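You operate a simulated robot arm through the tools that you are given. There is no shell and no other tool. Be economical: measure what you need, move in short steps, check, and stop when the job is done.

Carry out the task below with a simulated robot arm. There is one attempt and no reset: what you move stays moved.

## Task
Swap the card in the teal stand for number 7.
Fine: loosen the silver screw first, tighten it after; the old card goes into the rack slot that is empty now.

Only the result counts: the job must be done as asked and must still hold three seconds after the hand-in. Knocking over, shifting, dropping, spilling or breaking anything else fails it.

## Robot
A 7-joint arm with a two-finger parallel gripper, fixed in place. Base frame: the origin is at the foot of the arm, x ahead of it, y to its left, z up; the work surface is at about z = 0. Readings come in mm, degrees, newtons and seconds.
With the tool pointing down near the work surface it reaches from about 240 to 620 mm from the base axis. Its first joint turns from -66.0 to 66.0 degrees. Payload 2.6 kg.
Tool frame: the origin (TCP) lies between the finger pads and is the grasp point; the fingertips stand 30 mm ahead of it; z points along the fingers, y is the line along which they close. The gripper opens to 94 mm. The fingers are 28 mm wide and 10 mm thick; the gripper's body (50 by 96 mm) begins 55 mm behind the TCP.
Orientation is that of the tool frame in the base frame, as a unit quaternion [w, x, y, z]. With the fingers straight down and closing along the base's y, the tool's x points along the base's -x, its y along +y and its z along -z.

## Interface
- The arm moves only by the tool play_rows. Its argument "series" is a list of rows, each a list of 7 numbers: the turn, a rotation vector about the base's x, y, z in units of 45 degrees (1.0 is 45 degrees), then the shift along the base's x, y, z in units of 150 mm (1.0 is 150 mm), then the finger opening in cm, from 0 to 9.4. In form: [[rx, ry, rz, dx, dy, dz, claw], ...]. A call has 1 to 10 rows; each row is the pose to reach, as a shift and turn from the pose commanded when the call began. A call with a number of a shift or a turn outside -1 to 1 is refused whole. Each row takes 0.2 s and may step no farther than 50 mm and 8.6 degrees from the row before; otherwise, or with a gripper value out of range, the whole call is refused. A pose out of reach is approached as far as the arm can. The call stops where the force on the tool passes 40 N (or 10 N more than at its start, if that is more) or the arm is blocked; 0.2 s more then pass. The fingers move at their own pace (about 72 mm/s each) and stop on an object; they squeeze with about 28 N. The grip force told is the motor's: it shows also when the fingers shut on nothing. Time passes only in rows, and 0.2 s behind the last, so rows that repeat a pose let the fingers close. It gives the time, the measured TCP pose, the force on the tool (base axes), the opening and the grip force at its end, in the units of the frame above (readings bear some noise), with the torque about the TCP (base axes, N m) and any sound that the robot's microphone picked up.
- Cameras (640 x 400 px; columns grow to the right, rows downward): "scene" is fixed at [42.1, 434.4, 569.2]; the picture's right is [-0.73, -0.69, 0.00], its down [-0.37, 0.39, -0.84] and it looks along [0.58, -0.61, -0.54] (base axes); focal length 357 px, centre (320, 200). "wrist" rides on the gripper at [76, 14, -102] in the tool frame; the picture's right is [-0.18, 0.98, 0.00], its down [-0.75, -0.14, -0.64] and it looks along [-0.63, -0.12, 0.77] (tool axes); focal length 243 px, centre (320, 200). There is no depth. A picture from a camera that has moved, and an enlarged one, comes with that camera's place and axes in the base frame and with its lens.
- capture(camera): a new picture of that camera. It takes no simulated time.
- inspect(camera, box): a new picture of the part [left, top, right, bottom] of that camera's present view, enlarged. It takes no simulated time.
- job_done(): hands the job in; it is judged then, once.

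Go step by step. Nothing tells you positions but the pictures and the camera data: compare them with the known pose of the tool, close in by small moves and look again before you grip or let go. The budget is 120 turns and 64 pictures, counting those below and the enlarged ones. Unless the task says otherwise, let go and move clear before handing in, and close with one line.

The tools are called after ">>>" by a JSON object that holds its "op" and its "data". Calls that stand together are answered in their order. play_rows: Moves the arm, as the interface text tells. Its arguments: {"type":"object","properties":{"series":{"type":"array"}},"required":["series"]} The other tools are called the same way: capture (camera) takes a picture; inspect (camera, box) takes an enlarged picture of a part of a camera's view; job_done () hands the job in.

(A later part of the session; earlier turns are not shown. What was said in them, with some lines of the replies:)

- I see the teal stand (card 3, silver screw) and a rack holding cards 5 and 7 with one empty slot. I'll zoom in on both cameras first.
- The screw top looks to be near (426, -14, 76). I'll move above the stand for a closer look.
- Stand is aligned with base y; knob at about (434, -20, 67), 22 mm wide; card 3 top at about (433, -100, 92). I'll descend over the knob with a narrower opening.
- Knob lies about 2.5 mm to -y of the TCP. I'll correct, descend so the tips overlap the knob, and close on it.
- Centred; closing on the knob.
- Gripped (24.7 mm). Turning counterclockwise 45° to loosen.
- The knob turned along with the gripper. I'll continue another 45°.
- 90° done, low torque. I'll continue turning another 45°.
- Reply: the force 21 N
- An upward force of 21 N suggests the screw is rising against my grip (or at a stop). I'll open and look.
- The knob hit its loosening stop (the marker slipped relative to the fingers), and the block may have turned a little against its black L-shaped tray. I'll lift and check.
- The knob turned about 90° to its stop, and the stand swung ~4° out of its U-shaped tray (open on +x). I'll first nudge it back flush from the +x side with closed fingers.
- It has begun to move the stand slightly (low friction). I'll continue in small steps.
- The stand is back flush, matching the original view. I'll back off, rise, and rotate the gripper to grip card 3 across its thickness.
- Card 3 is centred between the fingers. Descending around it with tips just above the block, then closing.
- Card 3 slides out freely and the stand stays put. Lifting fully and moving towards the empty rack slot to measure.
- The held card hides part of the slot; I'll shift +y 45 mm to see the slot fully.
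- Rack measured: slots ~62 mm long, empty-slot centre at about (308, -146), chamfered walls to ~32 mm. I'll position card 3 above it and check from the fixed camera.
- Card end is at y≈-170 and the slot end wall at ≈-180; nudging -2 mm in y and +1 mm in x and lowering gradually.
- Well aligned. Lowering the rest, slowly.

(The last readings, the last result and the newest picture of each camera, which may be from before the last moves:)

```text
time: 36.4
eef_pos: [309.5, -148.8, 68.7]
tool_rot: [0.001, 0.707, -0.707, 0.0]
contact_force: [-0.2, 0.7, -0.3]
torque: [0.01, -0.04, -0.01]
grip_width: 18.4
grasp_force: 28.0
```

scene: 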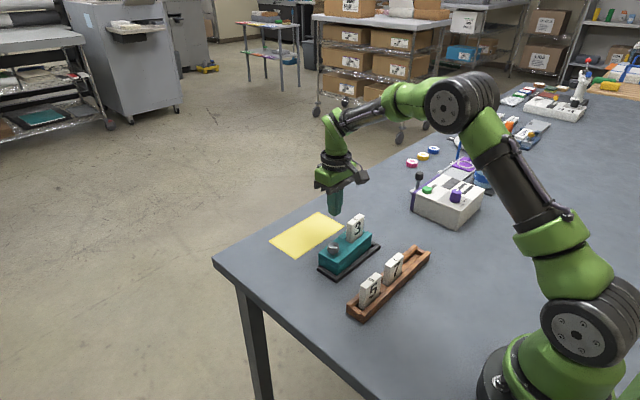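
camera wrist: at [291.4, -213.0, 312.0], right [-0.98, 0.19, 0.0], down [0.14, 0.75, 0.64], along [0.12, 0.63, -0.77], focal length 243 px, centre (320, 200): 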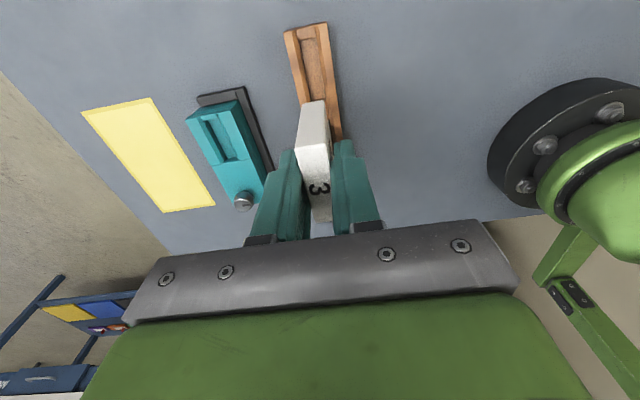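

>>> {"op": "play_rows", "data": {"series": [[0, 0, 0, 0, 0, -0.007, 0], [0, 0, 0, 0, 0, -0.014, 0], [0, 0, 0, 0, 0, -0.014, 0]]}}

>>> {"op": "inspect", "data": {"camera": "scene", "box": [370, 225, 440, 269]}}

```text
time: 37.2
eef_pos: [310.1, -148.8, 67.4]
tool_rot: [0.0, -0.707, 0.708, -0.002]
contact_force: [-2.7, 3.0, 19.9]
torque: [0.22, 0.08, -0.01]
grip_width: 18.5
grasp_force: 28.0
```

```text
9.09 times, centred on (405, 247) of scene
camera zoom: at [42.0, 434.5, 569.2], right [-0.73, -0.69, 0.0], down [-0.37, 0.39, -0.84], along [0.58, -0.61, -0.54], focal length 3245 px, centre (-453, -227)
```

zoom: 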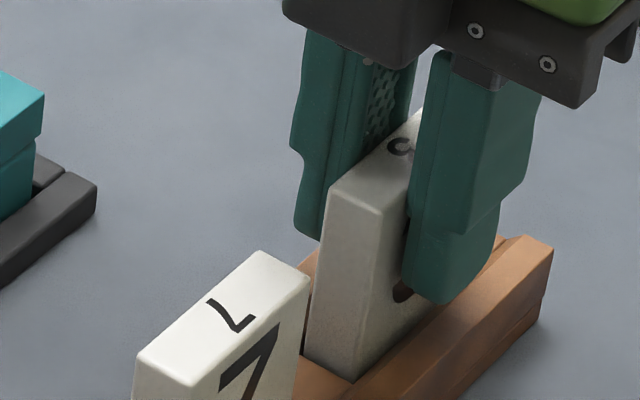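

Contact: the card is seated on the slot floor. Relax 1 mm, release, and retreat upward.

>>> {"op": "play_rows", "data": {"series": [[0, 0, 0, 0, 0, 0.008, 0], [0, 0, 0, 0, 0, 0.008, 2.4], [0, 0, 0, 0, 0, 0.008, 3.6], [0, 0, 0, 0, 0, 0.008, 3.6]]}}

>>> {"op": "play_rows", "data": {"series": [[0, 0, 0, 0, 0, 0.1, 3.6], [0, 0, 0, 0, 0, 0.3, 3.6], [0, 0, 0, 0, 0, 0.55, 3.6], [0, 0, 0, -0.01, 0.27, 0.7, 4], [0, 0, 0, -0.02, 0.56, 0.7, 4], [0, 0, 0, -0.02, 0.56, 0.7, 4]]}}

>>> {"op": "inspect", "data": {"camera": "scene", "box": [320, 205, 450, 325]}}

>>> {"op": "inspect", "data": {"camera": "wrist", "box": [220, 0, 420, 200]}}

```text
time: 38.2
eef_pos: [307.9, -149.0, 67.2]
tool_rot: [0.0, -0.707, 0.707, 0.0]
contact_force: [0.1, 0.3, 0.4]
torque: [0.02, -0.01, 0.0]
grip_width: 36.0
grasp_force: 0.0
```

```text
time: 39.6
eef_pos: [303.4, -63.3, 172.3]
tool_rot: [0.0, -0.706, 0.708, 0.0]
contact_force: [-0.4, 0.2, 0.0]
torque: [0.0, 0.01, -0.01]
grip_width: 40.0
grasp_force: 0.0
```

```text
3.33 times, centred on (385, 265) of scene
camera zoom: at [42.0, 434.4, 569.2], right [-0.73, -0.69, 0.0], down [-0.37, 0.39, -0.84], along [0.58, -0.61, -0.54], focal length 1190 px, centre (103, -17)
```

zoom: 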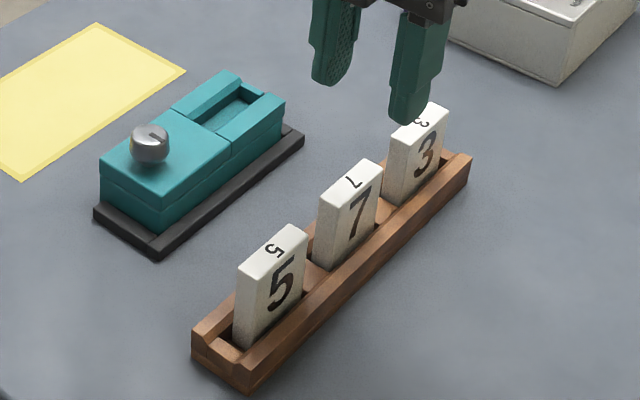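

```text
2.00 times, centred on (320, 100) of wrist
camera zoom: at [290.2, -136.4, 274.8], right [-0.98, 0.19, 0.0], down [0.14, 0.75, 0.64], along [0.12, 0.63, -0.77], focal length 485 px, centre (320, 400)
```

zoom: 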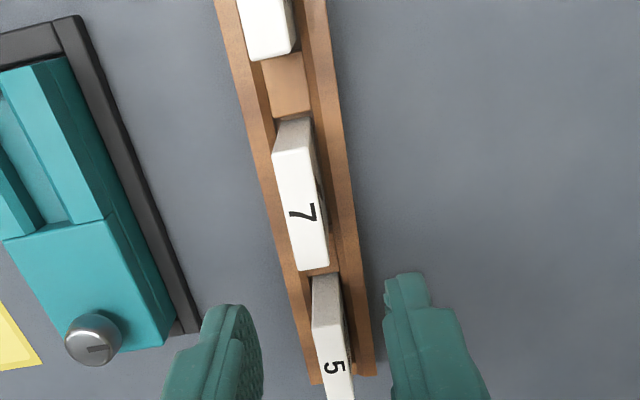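

Card 3 is seated in the former empty slot. Card 7 estimated at (309, -69.5); I'll descend around it and check before closing.

>>> {"op": "play_rows", "data": {"series": [[0, 0, 0, 0.033, -0.04, -0.2, 4], [0, 0, 0, 0.033, -0.04, -0.4, 4], [0, 0, 0, 0.033, -0.04, -0.6, 4], [0, 0, 0, 0.033, -0.04, -0.69, 4], [0, 0, 0, 0.033, -0.04, -0.69, 4]]}}

>>> {"op": "inspect", "data": {"camera": "wrist", "box": [220, 40, 420, 220]}}

>>> {"op": "inspect", "data": {"camera": "scene", "box": [350, 225, 430, 285]}}

```text
time: 40.8
eef_pos: [311.0, -68.0, 69.4]
tool_rot: [0.0, -0.706, 0.708, 0.0]
contact_force: [0.0, -1.0, -1.1]
torque: [-0.03, -0.01, 0.03]
grip_width: 40.1
grasp_force: 0.1
```

```text
2.22 times, centred on (320, 130) of wrist
camera zoom: at [296.5, -142.5, 171.8], right [-0.98, 0.19, 0.0], down [0.14, 0.75, 0.64], along [0.12, 0.63, -0.77], focal length 539 px, centre (320, 356)
```

zoom: 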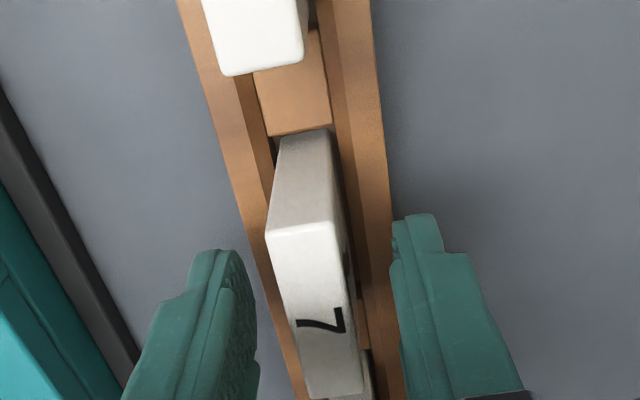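

```text
6.67 times, centred on (390, 255) of scene
camera zoom: at [42.1, 434.4, 569.2], right [-0.73, -0.69, 0.0], down [-0.37, 0.39, -0.84], along [0.58, -0.61, -0.54], focal length 2379 px, centre (-147, -167)
```

zoom: 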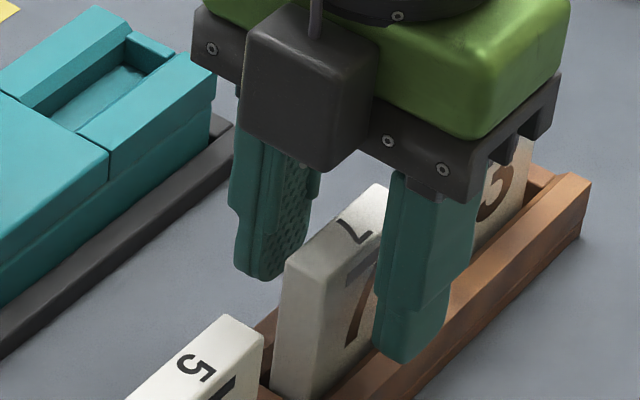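

Alignment nearly the same as for the card 3 grip. Closing and testing a small lift.

>>> {"op": "play_rows", "data": {"series": [[0, 0, 0, -0.007, -0.007, -0.008, 2.6], [0, 0, 0, -0.007, -0.007, -0.008, 0], [0, 0, 0, -0.007, -0.007, -0.008, 0], [0, 0, 0, -0.007, -0.007, -0.008, 0]]}}

>>> {"op": "play_rows", "data": {"series": [[0, 0, 0, 0, 0, 0.03, 0], [0, 0, 0, 0, 0, 0.06, 0], [0, 0, 0, 0, 0, 0.1, 0], [0, 0, 0, 0, 0, 0.1, 0]]}}

>>> {"op": "inspect", "data": {"camera": "scene", "box": [330, 205, 450, 325]}}

```text
time: 41.8
eef_pos: [309.3, -68.8, 68.9]
tool_rot: [0.0, -0.707, 0.707, 0.0]
contact_force: [-0.1, -1.2, 2.5]
torque: [-0.01, 0.01, -0.02]
grip_width: 18.4
grasp_force: 27.8
```

```text
time: 42.8
eef_pos: [311.0, -71.4, 83.2]
tool_rot: [-0.001, 0.707, -0.707, 0.0]
contact_force: [0.3, 0.0, -0.8]
torque: [0.03, 0.03, 0.02]
grip_width: 18.6
grasp_force: 27.9
```

```text
3.33 times, centred on (390, 265) of scene
camera zoom: at [42.1, 434.4, 569.2], right [-0.73, -0.69, 0.0], down [-0.37, 0.39, -0.84], along [0.58, -0.61, -0.54], focal length 1190 px, centre (87, -17)
```

zoom: 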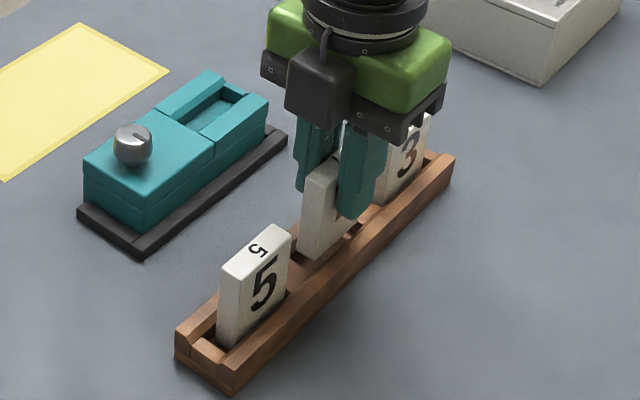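

Card 7 is lifted and the rack is undisturbed. Rising and moving over the stand slot.

>>> {"op": "play_rows", "data": {"series": [[0, 0, 0, 0, 0, 0.25, 0], [0, 0, 0, 0, 0, 0.5, 0], [0, 0, 0, 0.1, -0.02, 0.7, 0], [0, 0, 0, 0.38, -0.09, 0.7, 0], [0, 0, 0, 0.64, -0.15, 0.7, 0], [0, 0, 0, 0.827, -0.213, 0.6, 0], [0, 0, 0, 0.827, -0.213, 0.38, 0], [0, 0, 0, 0.827, -0.213, 0.38, 0]]}}

>>> {"op": "inspect", "data": {"camera": "scene", "box": [310, 195, 390, 285]}}

>>> {"op": "inspect", "data": {"camera": "wrist", "box": [220, 20, 420, 200]}}

```text
time: 44.6
eef_pos: [433.8, -101.9, 140.5]
tool_rot: [0.0, -0.707, 0.707, 0.0]
contact_force: [0.2, 0.4, -0.5]
torque: [-0.02, -0.03, 0.03]
grip_width: 18.8
grasp_force: 27.7
```

```text
4.44 times, centred on (350, 240) of scene
camera zoom: at [42.1, 434.4, 569.2], right [-0.73, -0.69, 0.0], down [-0.37, 0.39, -0.84], along [0.58, -0.61, -0.54], focal length 1586 px, centre (187, 22)
```

zoom: 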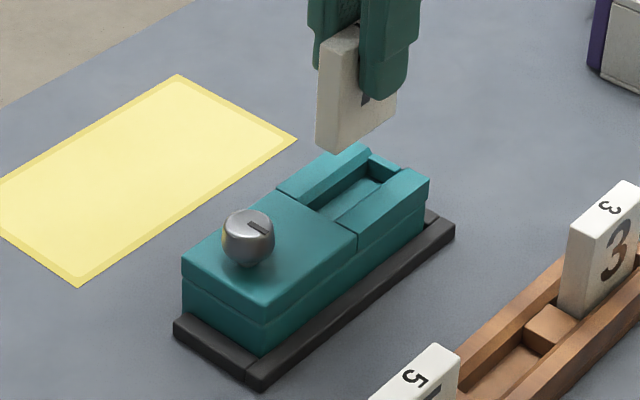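

```text
2.22 times, centred on (320, 110) of wrist
camera zoom: at [418.8, -177.5, 242.5], right [-0.98, 0.18, 0.0], down [0.14, 0.75, 0.64], along [0.12, 0.63, -0.77], focal length 539 px, centre (320, 400)
```

zoom: 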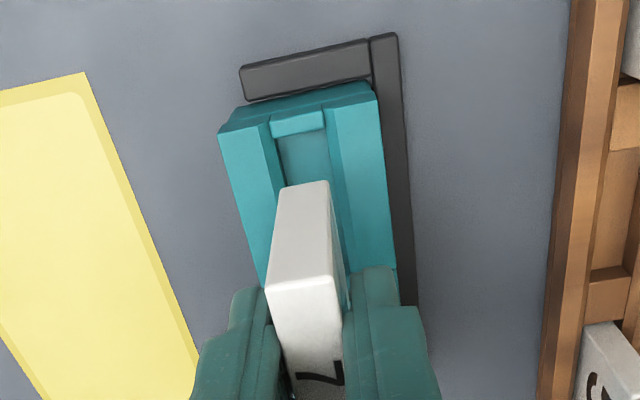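

The held card matches card 3's pose in the fingers; I need about +1.7 mm in x. Lowering toward the slot.

>>> {"op": "play_rows", "data": {"series": [[0, 0, 0, 0.011, 0, -0.06, 0], [0, 0, 0, 0.011, 0, -0.12, 0], [0, 0, 0, 0.011, 0, -0.15, 0], [0, 0, 0, 0.011, 0, -0.15, 0]]}}

>>> {"op": "inspect", "data": {"camera": "scene", "box": [320, 205, 380, 265]}}

>>> {"op": "inspect", "data": {"camera": "wrist", "box": [240, 30, 400, 180]}}

```text
time: 45.6
eef_pos: [436.1, -103.4, 117.4]
tool_rot: [0.0, -0.706, 0.708, 0.0]
contact_force: [0.2, 0.4, 0.0]
torque: [0.0, 0.01, -0.02]
grip_width: 18.5
grasp_force: 28.6
```

```text
6.67 times, centred on (350, 235) of scene
camera zoom: at [42.1, 434.4, 569.2], right [-0.73, -0.69, 0.0], down [-0.37, 0.39, -0.84], along [0.58, -0.61, -0.54], focal length 2379 px, centre (120, -33)
```

zoom: 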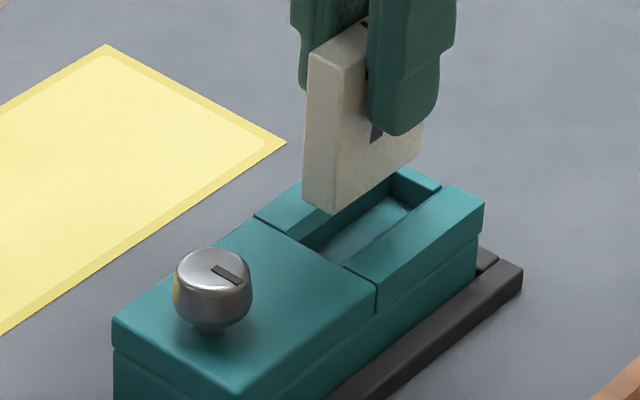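

```text
2.67 times, centred on (320, 105) of wrist
camera zoom: at [421.4, -176.5, 220.4], right [-0.98, 0.19, 0.0], down [0.14, 0.75, 0.64], along [0.12, 0.63, -0.77], focal length 647 px, centre (320, 453)
```

zoom: 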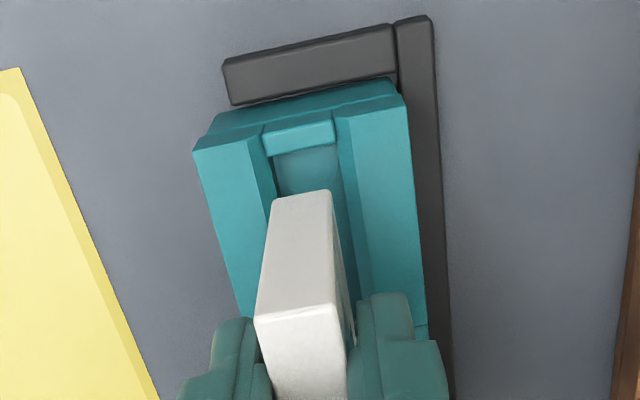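

>>> {"op": "play_rows", "data": {"series": [[0, 0, 0, 0, 0, -0.03, 0], [0, 0, 0, 0, 0, -0.06, 0], [0, 0, 0, 0, 0, -0.09, 0], [0, 0, 0, 0, 0, -0.12, 0], [0, 0, 0, 0, 0, -0.15, 0], [0, 0, 0, 0, 0, -0.17, 0], [0, 0, 0, 0, 0, -0.17, 0]]}}

```text
time: 47.2
eef_pos: [433.7, -103.8, 92.1]
tool_rot: [0.0, -0.707, 0.707, 0.001]
contact_force: [-0.5, -0.2, -1.4]
torque: [0.0, -0.01, 0.03]
grip_width: 18.7
grasp_force: 27.6
```

Entering cleanly. Continuing down in 1 mm steps until it seats.

>>> {"op": "play_rows", "data": {"series": [[0, 0, 0, 0, 0, -0.008, 0], [0, 0, 0, 0, 0, -0.016, 0], [0, 0, 0, 0, 0, -0.024, 0], [0, 0, 0, 0, 0, -0.03, 0], [0, 0, 0, 0, 0, -0.03, 0]]}}

```text
time: 48.4
eef_pos: [437.5, -103.4, 88.4]
tool_rot: [0.0, -0.706, 0.708, -0.001]
contact_force: [-0.5, 0.1, 8.5]
torque: [0.05, 0.1, -0.01]
grip_width: 18.4
grasp_force: 28.0
```

Seated with light contact. Releasing and rising.

>>> {"op": "play_rows", "data": {"series": [[0, 0, 0, 0, 0, 0, 2.4], [0, 0, 0, 0, 0, 0, 3.8], [0, 0, 0, 0, 0, 0, 3.8], [0, 0, 0, 0, 0, 0.2, 3.8], [0, 0, 0, 0, 0, 0.45, 3.8], [0, 0, 0, 0, 0, 0.7, 3.8], [0, 0, 0, 0, 0, 0.9, 3.8], [0, 0, 0, 0, 0, 0.9, 3.8]]}}

>>> {"op": "inspect", "data": {"camera": "scene", "box": [310, 205, 390, 285]}}

```text
time: 50.2
eef_pos: [437.3, -104.1, 221.7]
tool_rot: [0.0, -0.706, 0.708, 0.0]
contact_force: [0.7, -0.4, 0.4]
torque: [0.01, 0.0, 0.0]
grip_width: 37.8
grasp_force: 0.1
```

```text
5.00 times, centred on (350, 245) of scene
camera zoom: at [42.1, 434.4, 569.2], right [-0.73, -0.69, 0.0], down [-0.37, 0.39, -0.84], along [0.58, -0.61, -0.54], focal length 1784 px, centre (170, -25)
```

zoom: 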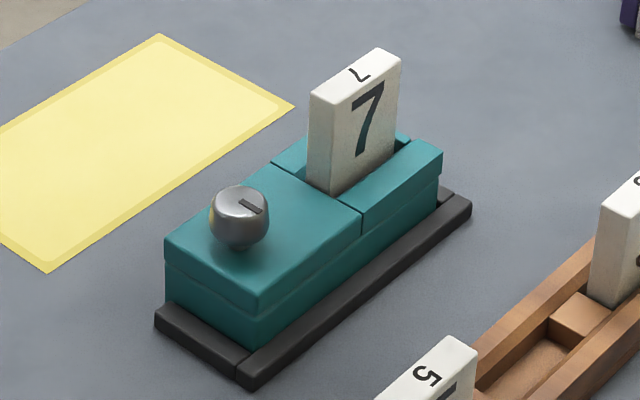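

Card 7 sits like card 3 did, stand flush. Next: to the knob, grip with current yaw (+90°), and turn clockwise to tighten.

>>> {"op": "play_rows", "data": {"series": [[0, 0, 0, -0.01, 0.28, 0, 4.5], [0, 0, 0, -0.015, 0.547, 0, 4.5], [0, 0, 0, -0.015, 0.547, -0.3, 4.5], [0, 0, 0, -0.015, 0.547, -0.6, 4.5], [0, 0, 0, -0.015, 0.547, -0.7, 4.5], [0, 0, 0, -0.015, 0.547, -0.7, 4.5]]}}

>>> {"op": "inspect", "data": {"camera": "wrist", "box": [220, 60, 420, 220]}}

```text
time: 51.6
eef_pos: [432.6, -19.9, 116.3]
tool_rot: [0.0, -0.706, 0.708, 0.0]
contact_force: [0.6, -0.1, 0.1]
torque: [-0.04, -0.03, 0.0]
grip_width: 45.0
grasp_force: 0.1
```

```text
2.50 times, centred on (320, 140) of wrist
camera zoom: at [418.6, -93.8, 218.8], right [-0.98, 0.18, 0.0], down [0.14, 0.75, 0.64], along [0.12, 0.63, -0.77], focal length 606 px, centre (320, 350)
```

zoom: 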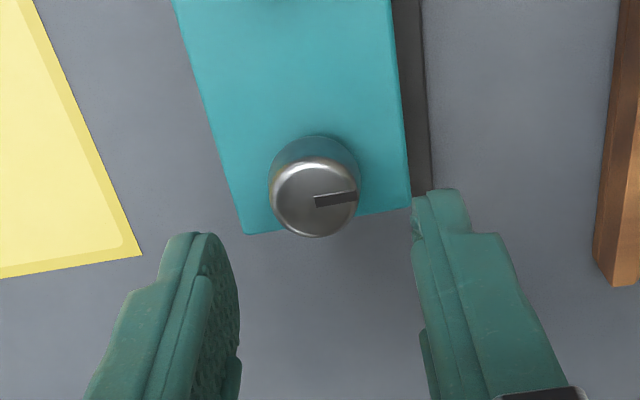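

>>> {"op": "play_rows", "data": {"series": [[0, 0, 0, 0.003, -0.018, -0.1, 4.5], [0, 0, 0, 0.003, -0.018, -0.19, 4.5], [0, 0, 0, 0.003, -0.018, -0.19, 2.8], [0, 0, 0, 0.003, -0.018, -0.19, 0], [0, 0, 0, 0.003, -0.018, -0.19, 0], [0, 0, 0, 0.003, -0.018, -0.19, 0]]}}

>>> {"op": "inspect", "data": {"camera": "scene", "box": [310, 205, 390, 285]}}

```text
time: 53.0
eef_pos: [432.8, -23.0, 88.0]
tool_rot: [0.0, -0.707, 0.707, -0.001]
contact_force: [4.4, 0.6, 0.1]
torque: [0.03, -0.26, 0.02]
grip_width: 24.0
grasp_force: 28.3
```

```text
5.00 times, centred on (350, 245) of scene
camera zoom: at [42.1, 434.4, 569.2], right [-0.73, -0.69, 0.0], down [-0.37, 0.39, -0.84], along [0.58, -0.61, -0.54], focal length 1784 px, centre (170, -25)
```

zoom: 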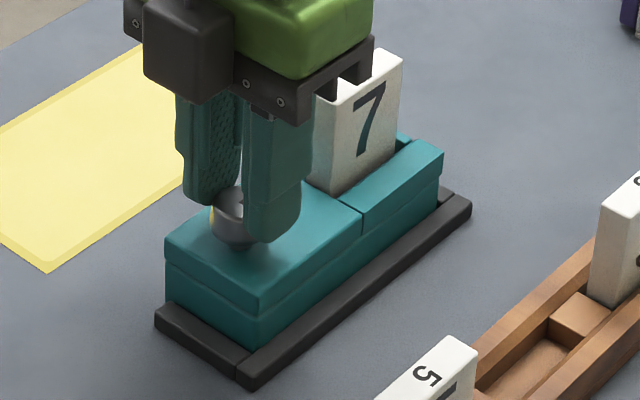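

Gripped. Turning clockwise 45°.

>>> {"op": "play_rows", "data": {"series": [[0, 0, -0.16, 0.006, 0, 0, 0], [0, 0, -0.33, 0.006, 0, 0, 0], [0, 0, -0.5, 0.006, 0, 0, 0], [0, 0, -0.67, 0.006, 0, 0, 0], [0, 0, -0.84, 0.006, 0, 0, 0], [0, 0, -1, 0.006, 0, 0, 0], [0, 0, -1, 0.006, 0, 0, 0]]}}

```text
time: 54.6
eef_pos: [434.7, -23.7, 89.3]
tool_rot: [-0.001, -0.381, 0.925, -0.001]
contact_force: [0.4, -0.1, 0.4]
torque: [0.06, -0.02, -0.02]
grip_width: 24.1
grasp_force: 28.1
```

>>> {"op": "play_rows", "data": {"series": [[0, 0, -0.16, 0, 0, 0, 0], [0, 0, -0.33, 0, 0, 0, 0], [0, 0, -0.5, 0, 0, 0, 0], [0, 0, -0.67, 0, 0, 0, 0], [0, 0, -0.84, 0, 0, 0, 0], [0, 0, -0.95, 0, 0, 0, 0], [0, 0, -0.95, 0, 0, 0, 0]]}}

>>> {"op": "inspect", "data": {"camera": "wrist", "box": [140, 40, 440, 240]}}

>>> {"op": "inspect", "data": {"camera": "scene", "box": [310, 205, 390, 285]}}

```text
time: 56.2
eef_pos: [434.8, -23.3, 87.3]
tool_rot: [0.0, -0.019, 1.0, 0.0]
contact_force: [-0.4, 0.1, 0.3]
torque: [0.02, 0.06, 0.0]
grip_width: 23.8
grasp_force: 27.8
```

```text
2.00 times, centred on (290, 140) of wrist
camera zoom: at [358.8, -10.1, 191.2], right [0.15, 0.99, 0.0], down [0.76, -0.11, 0.64], along [0.64, -0.09, -0.77], focal length 485 px, centre (380, 320)
```

zoom: 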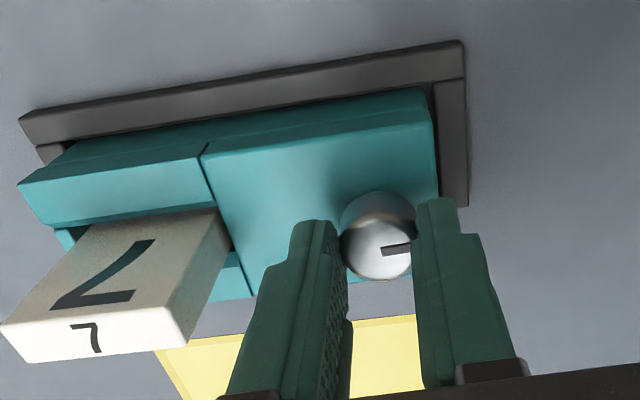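

```text
5.00 times, centred on (350, 245) of scene
camera zoom: at [42.1, 434.4, 569.2], right [-0.73, -0.69, 0.0], down [-0.37, 0.39, -0.84], along [0.58, -0.61, -0.54], focal length 1784 px, centre (170, -25)
```

zoom: 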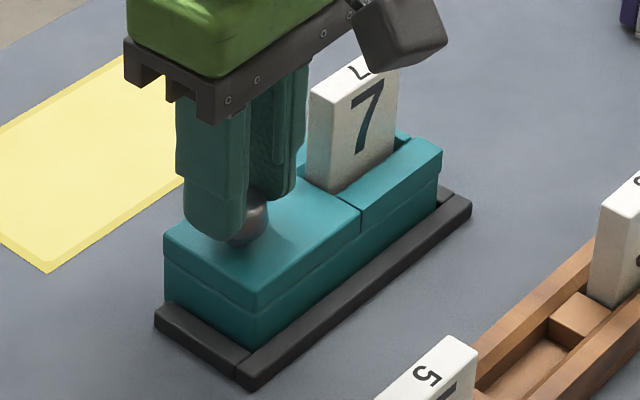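

The marker is nearly back where it was. I'll turn the last degrees until the torque rises.

>>> {"op": "play_rows", "data": {"series": [[0, 0, -0.06, 0, 0, 0, 0], [0, 0, -0.12, 0, 0, 0, 0], [0, 0, -0.18, 0, 0, 0, 0], [0, 0, -0.18, 0, 0, 0, 0]]}}

```text
time: 57.2
eef_pos: [434.3, -22.6, 89.3]
tool_rot: [0.001, 0.051, 0.999, 0.0]
contact_force: [-0.8, -0.9, 11.1]
torque: [-0.1, -0.02, 0.16]
grip_width: 23.9
grasp_force: 27.9
```

Torque has risen to 0.16 Nm – at the tight stop. A tiny further turn to be sure, then check.

>>> {"op": "play_rows", "data": {"series": [[0, 0, -0.05, 0, 0, 0, 0], [0, 0, -0.1, 0, 0, 0, 0], [0, 0, -0.1, 0, 0, 0, 0]]}}

>>> {"op": "inspect", "data": {"camera": "wrist", "box": [140, 40, 440, 240]}}

```text
time: 58.0
eef_pos: [434.9, -22.9, 88.7]
tool_rot: [0.001, 0.091, 0.996, 0.001]
contact_force: [5.2, -1.4, 10.1]
torque: [0.0, -0.14, 0.22]
grip_width: 23.8
grasp_force: 27.8
```

```text
2.00 times, centred on (290, 140) of wrist
camera zoom: at [363.2, 6.5, 191.4], right [0.36, 0.93, 0.0], down [0.71, -0.28, 0.64], along [0.6, -0.23, -0.77], focal length 485 px, centre (380, 320)
```

zoom: 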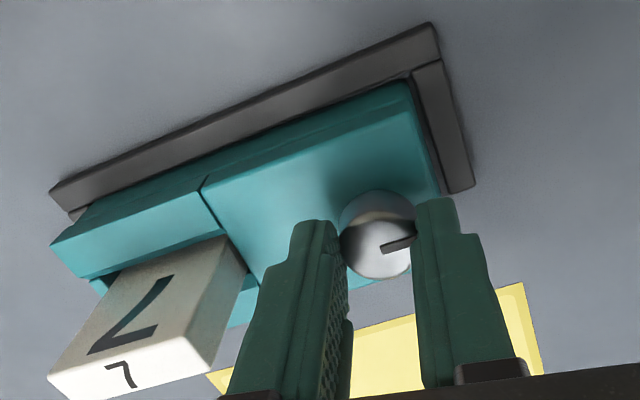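

The knob now slips at its tight stop, with the marker back at its original direction. Releasing and moving clear.

>>> {"op": "play_rows", "data": {"series": [[0, 0, 0, 0, 0, 0, 3], [0, 0, 0, 0, 0, 0, 4.5], [0, 0, 0, 0, 0, 0, 4.5], [0, 0, 0, 0, 0, 0.2, 4.5], [0, 0, 0, 0, 0, 0.45, 4.5], [0, 0, 0, 0, 0, 0.7, 4.5], [0, 0, 0, 0, 0, 0.95, 4.5], [0, 0, 0, 0, 0, 0.95, 4.5]]}}

>>> {"op": "inspect", "data": {"camera": "scene", "box": [310, 205, 390, 285]}}

>>> {"op": "inspect", "data": {"camera": "wrist", "box": [170, 0, 390, 160]}}

```text
time: 59.8
eef_pos: [433.4, -23.5, 230.9]
tool_rot: [0.0, 0.091, 0.996, 0.0]
contact_force: [0.1, -0.2, -0.4]
torque: [0.01, 0.02, 0.0]
grip_width: 45.0
grasp_force: 0.2
```

```text
5.00 times, centred on (350, 245) of scene
camera zoom: at [42.1, 434.4, 569.2], right [-0.73, -0.69, 0.0], down [-0.37, 0.39, -0.84], along [0.58, -0.61, -0.54], focal length 1784 px, centre (170, -25)
```

zoom: 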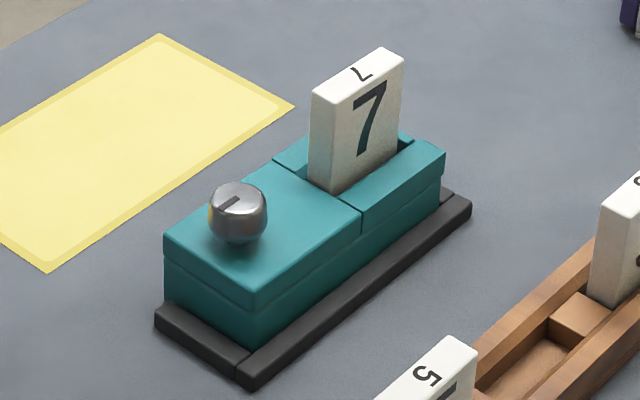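

```text
2.50 times, centred on (280, 80) of wrist
camera zoom: at [360.9, 6.3, 333.7], right [0.36, 0.93, 0.0], down [0.72, -0.27, 0.64], along [0.6, -0.23, -0.77], focal length 606 px, centre (420, 500)
```

zoom: 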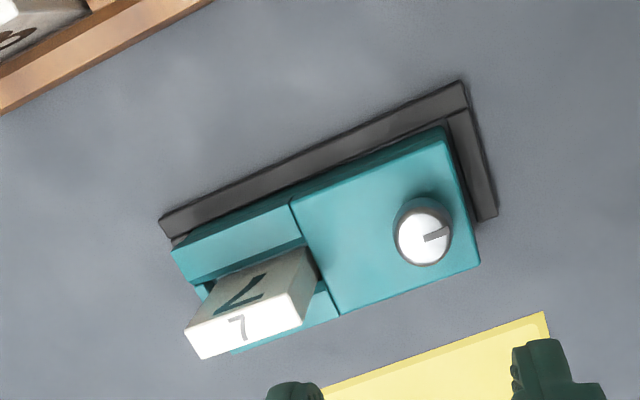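

Card 7 is clamped in the teal stand with the screw back at its tight mark. Card 3 is in the rack slot that was empty, and the arm is clear.

>>> {"op": "job_done", "data": {}}

```text
The job is handed in.
```

The swap is done and handed in: card 7 is in the teal stand with the silver screw tightened, and card 3 is in the rack slot that was empty. While loosening, the screw hit its stop and swung the stand about 4° in its tray; I pushed it back, and it now sits within about 2 mm of where it started.
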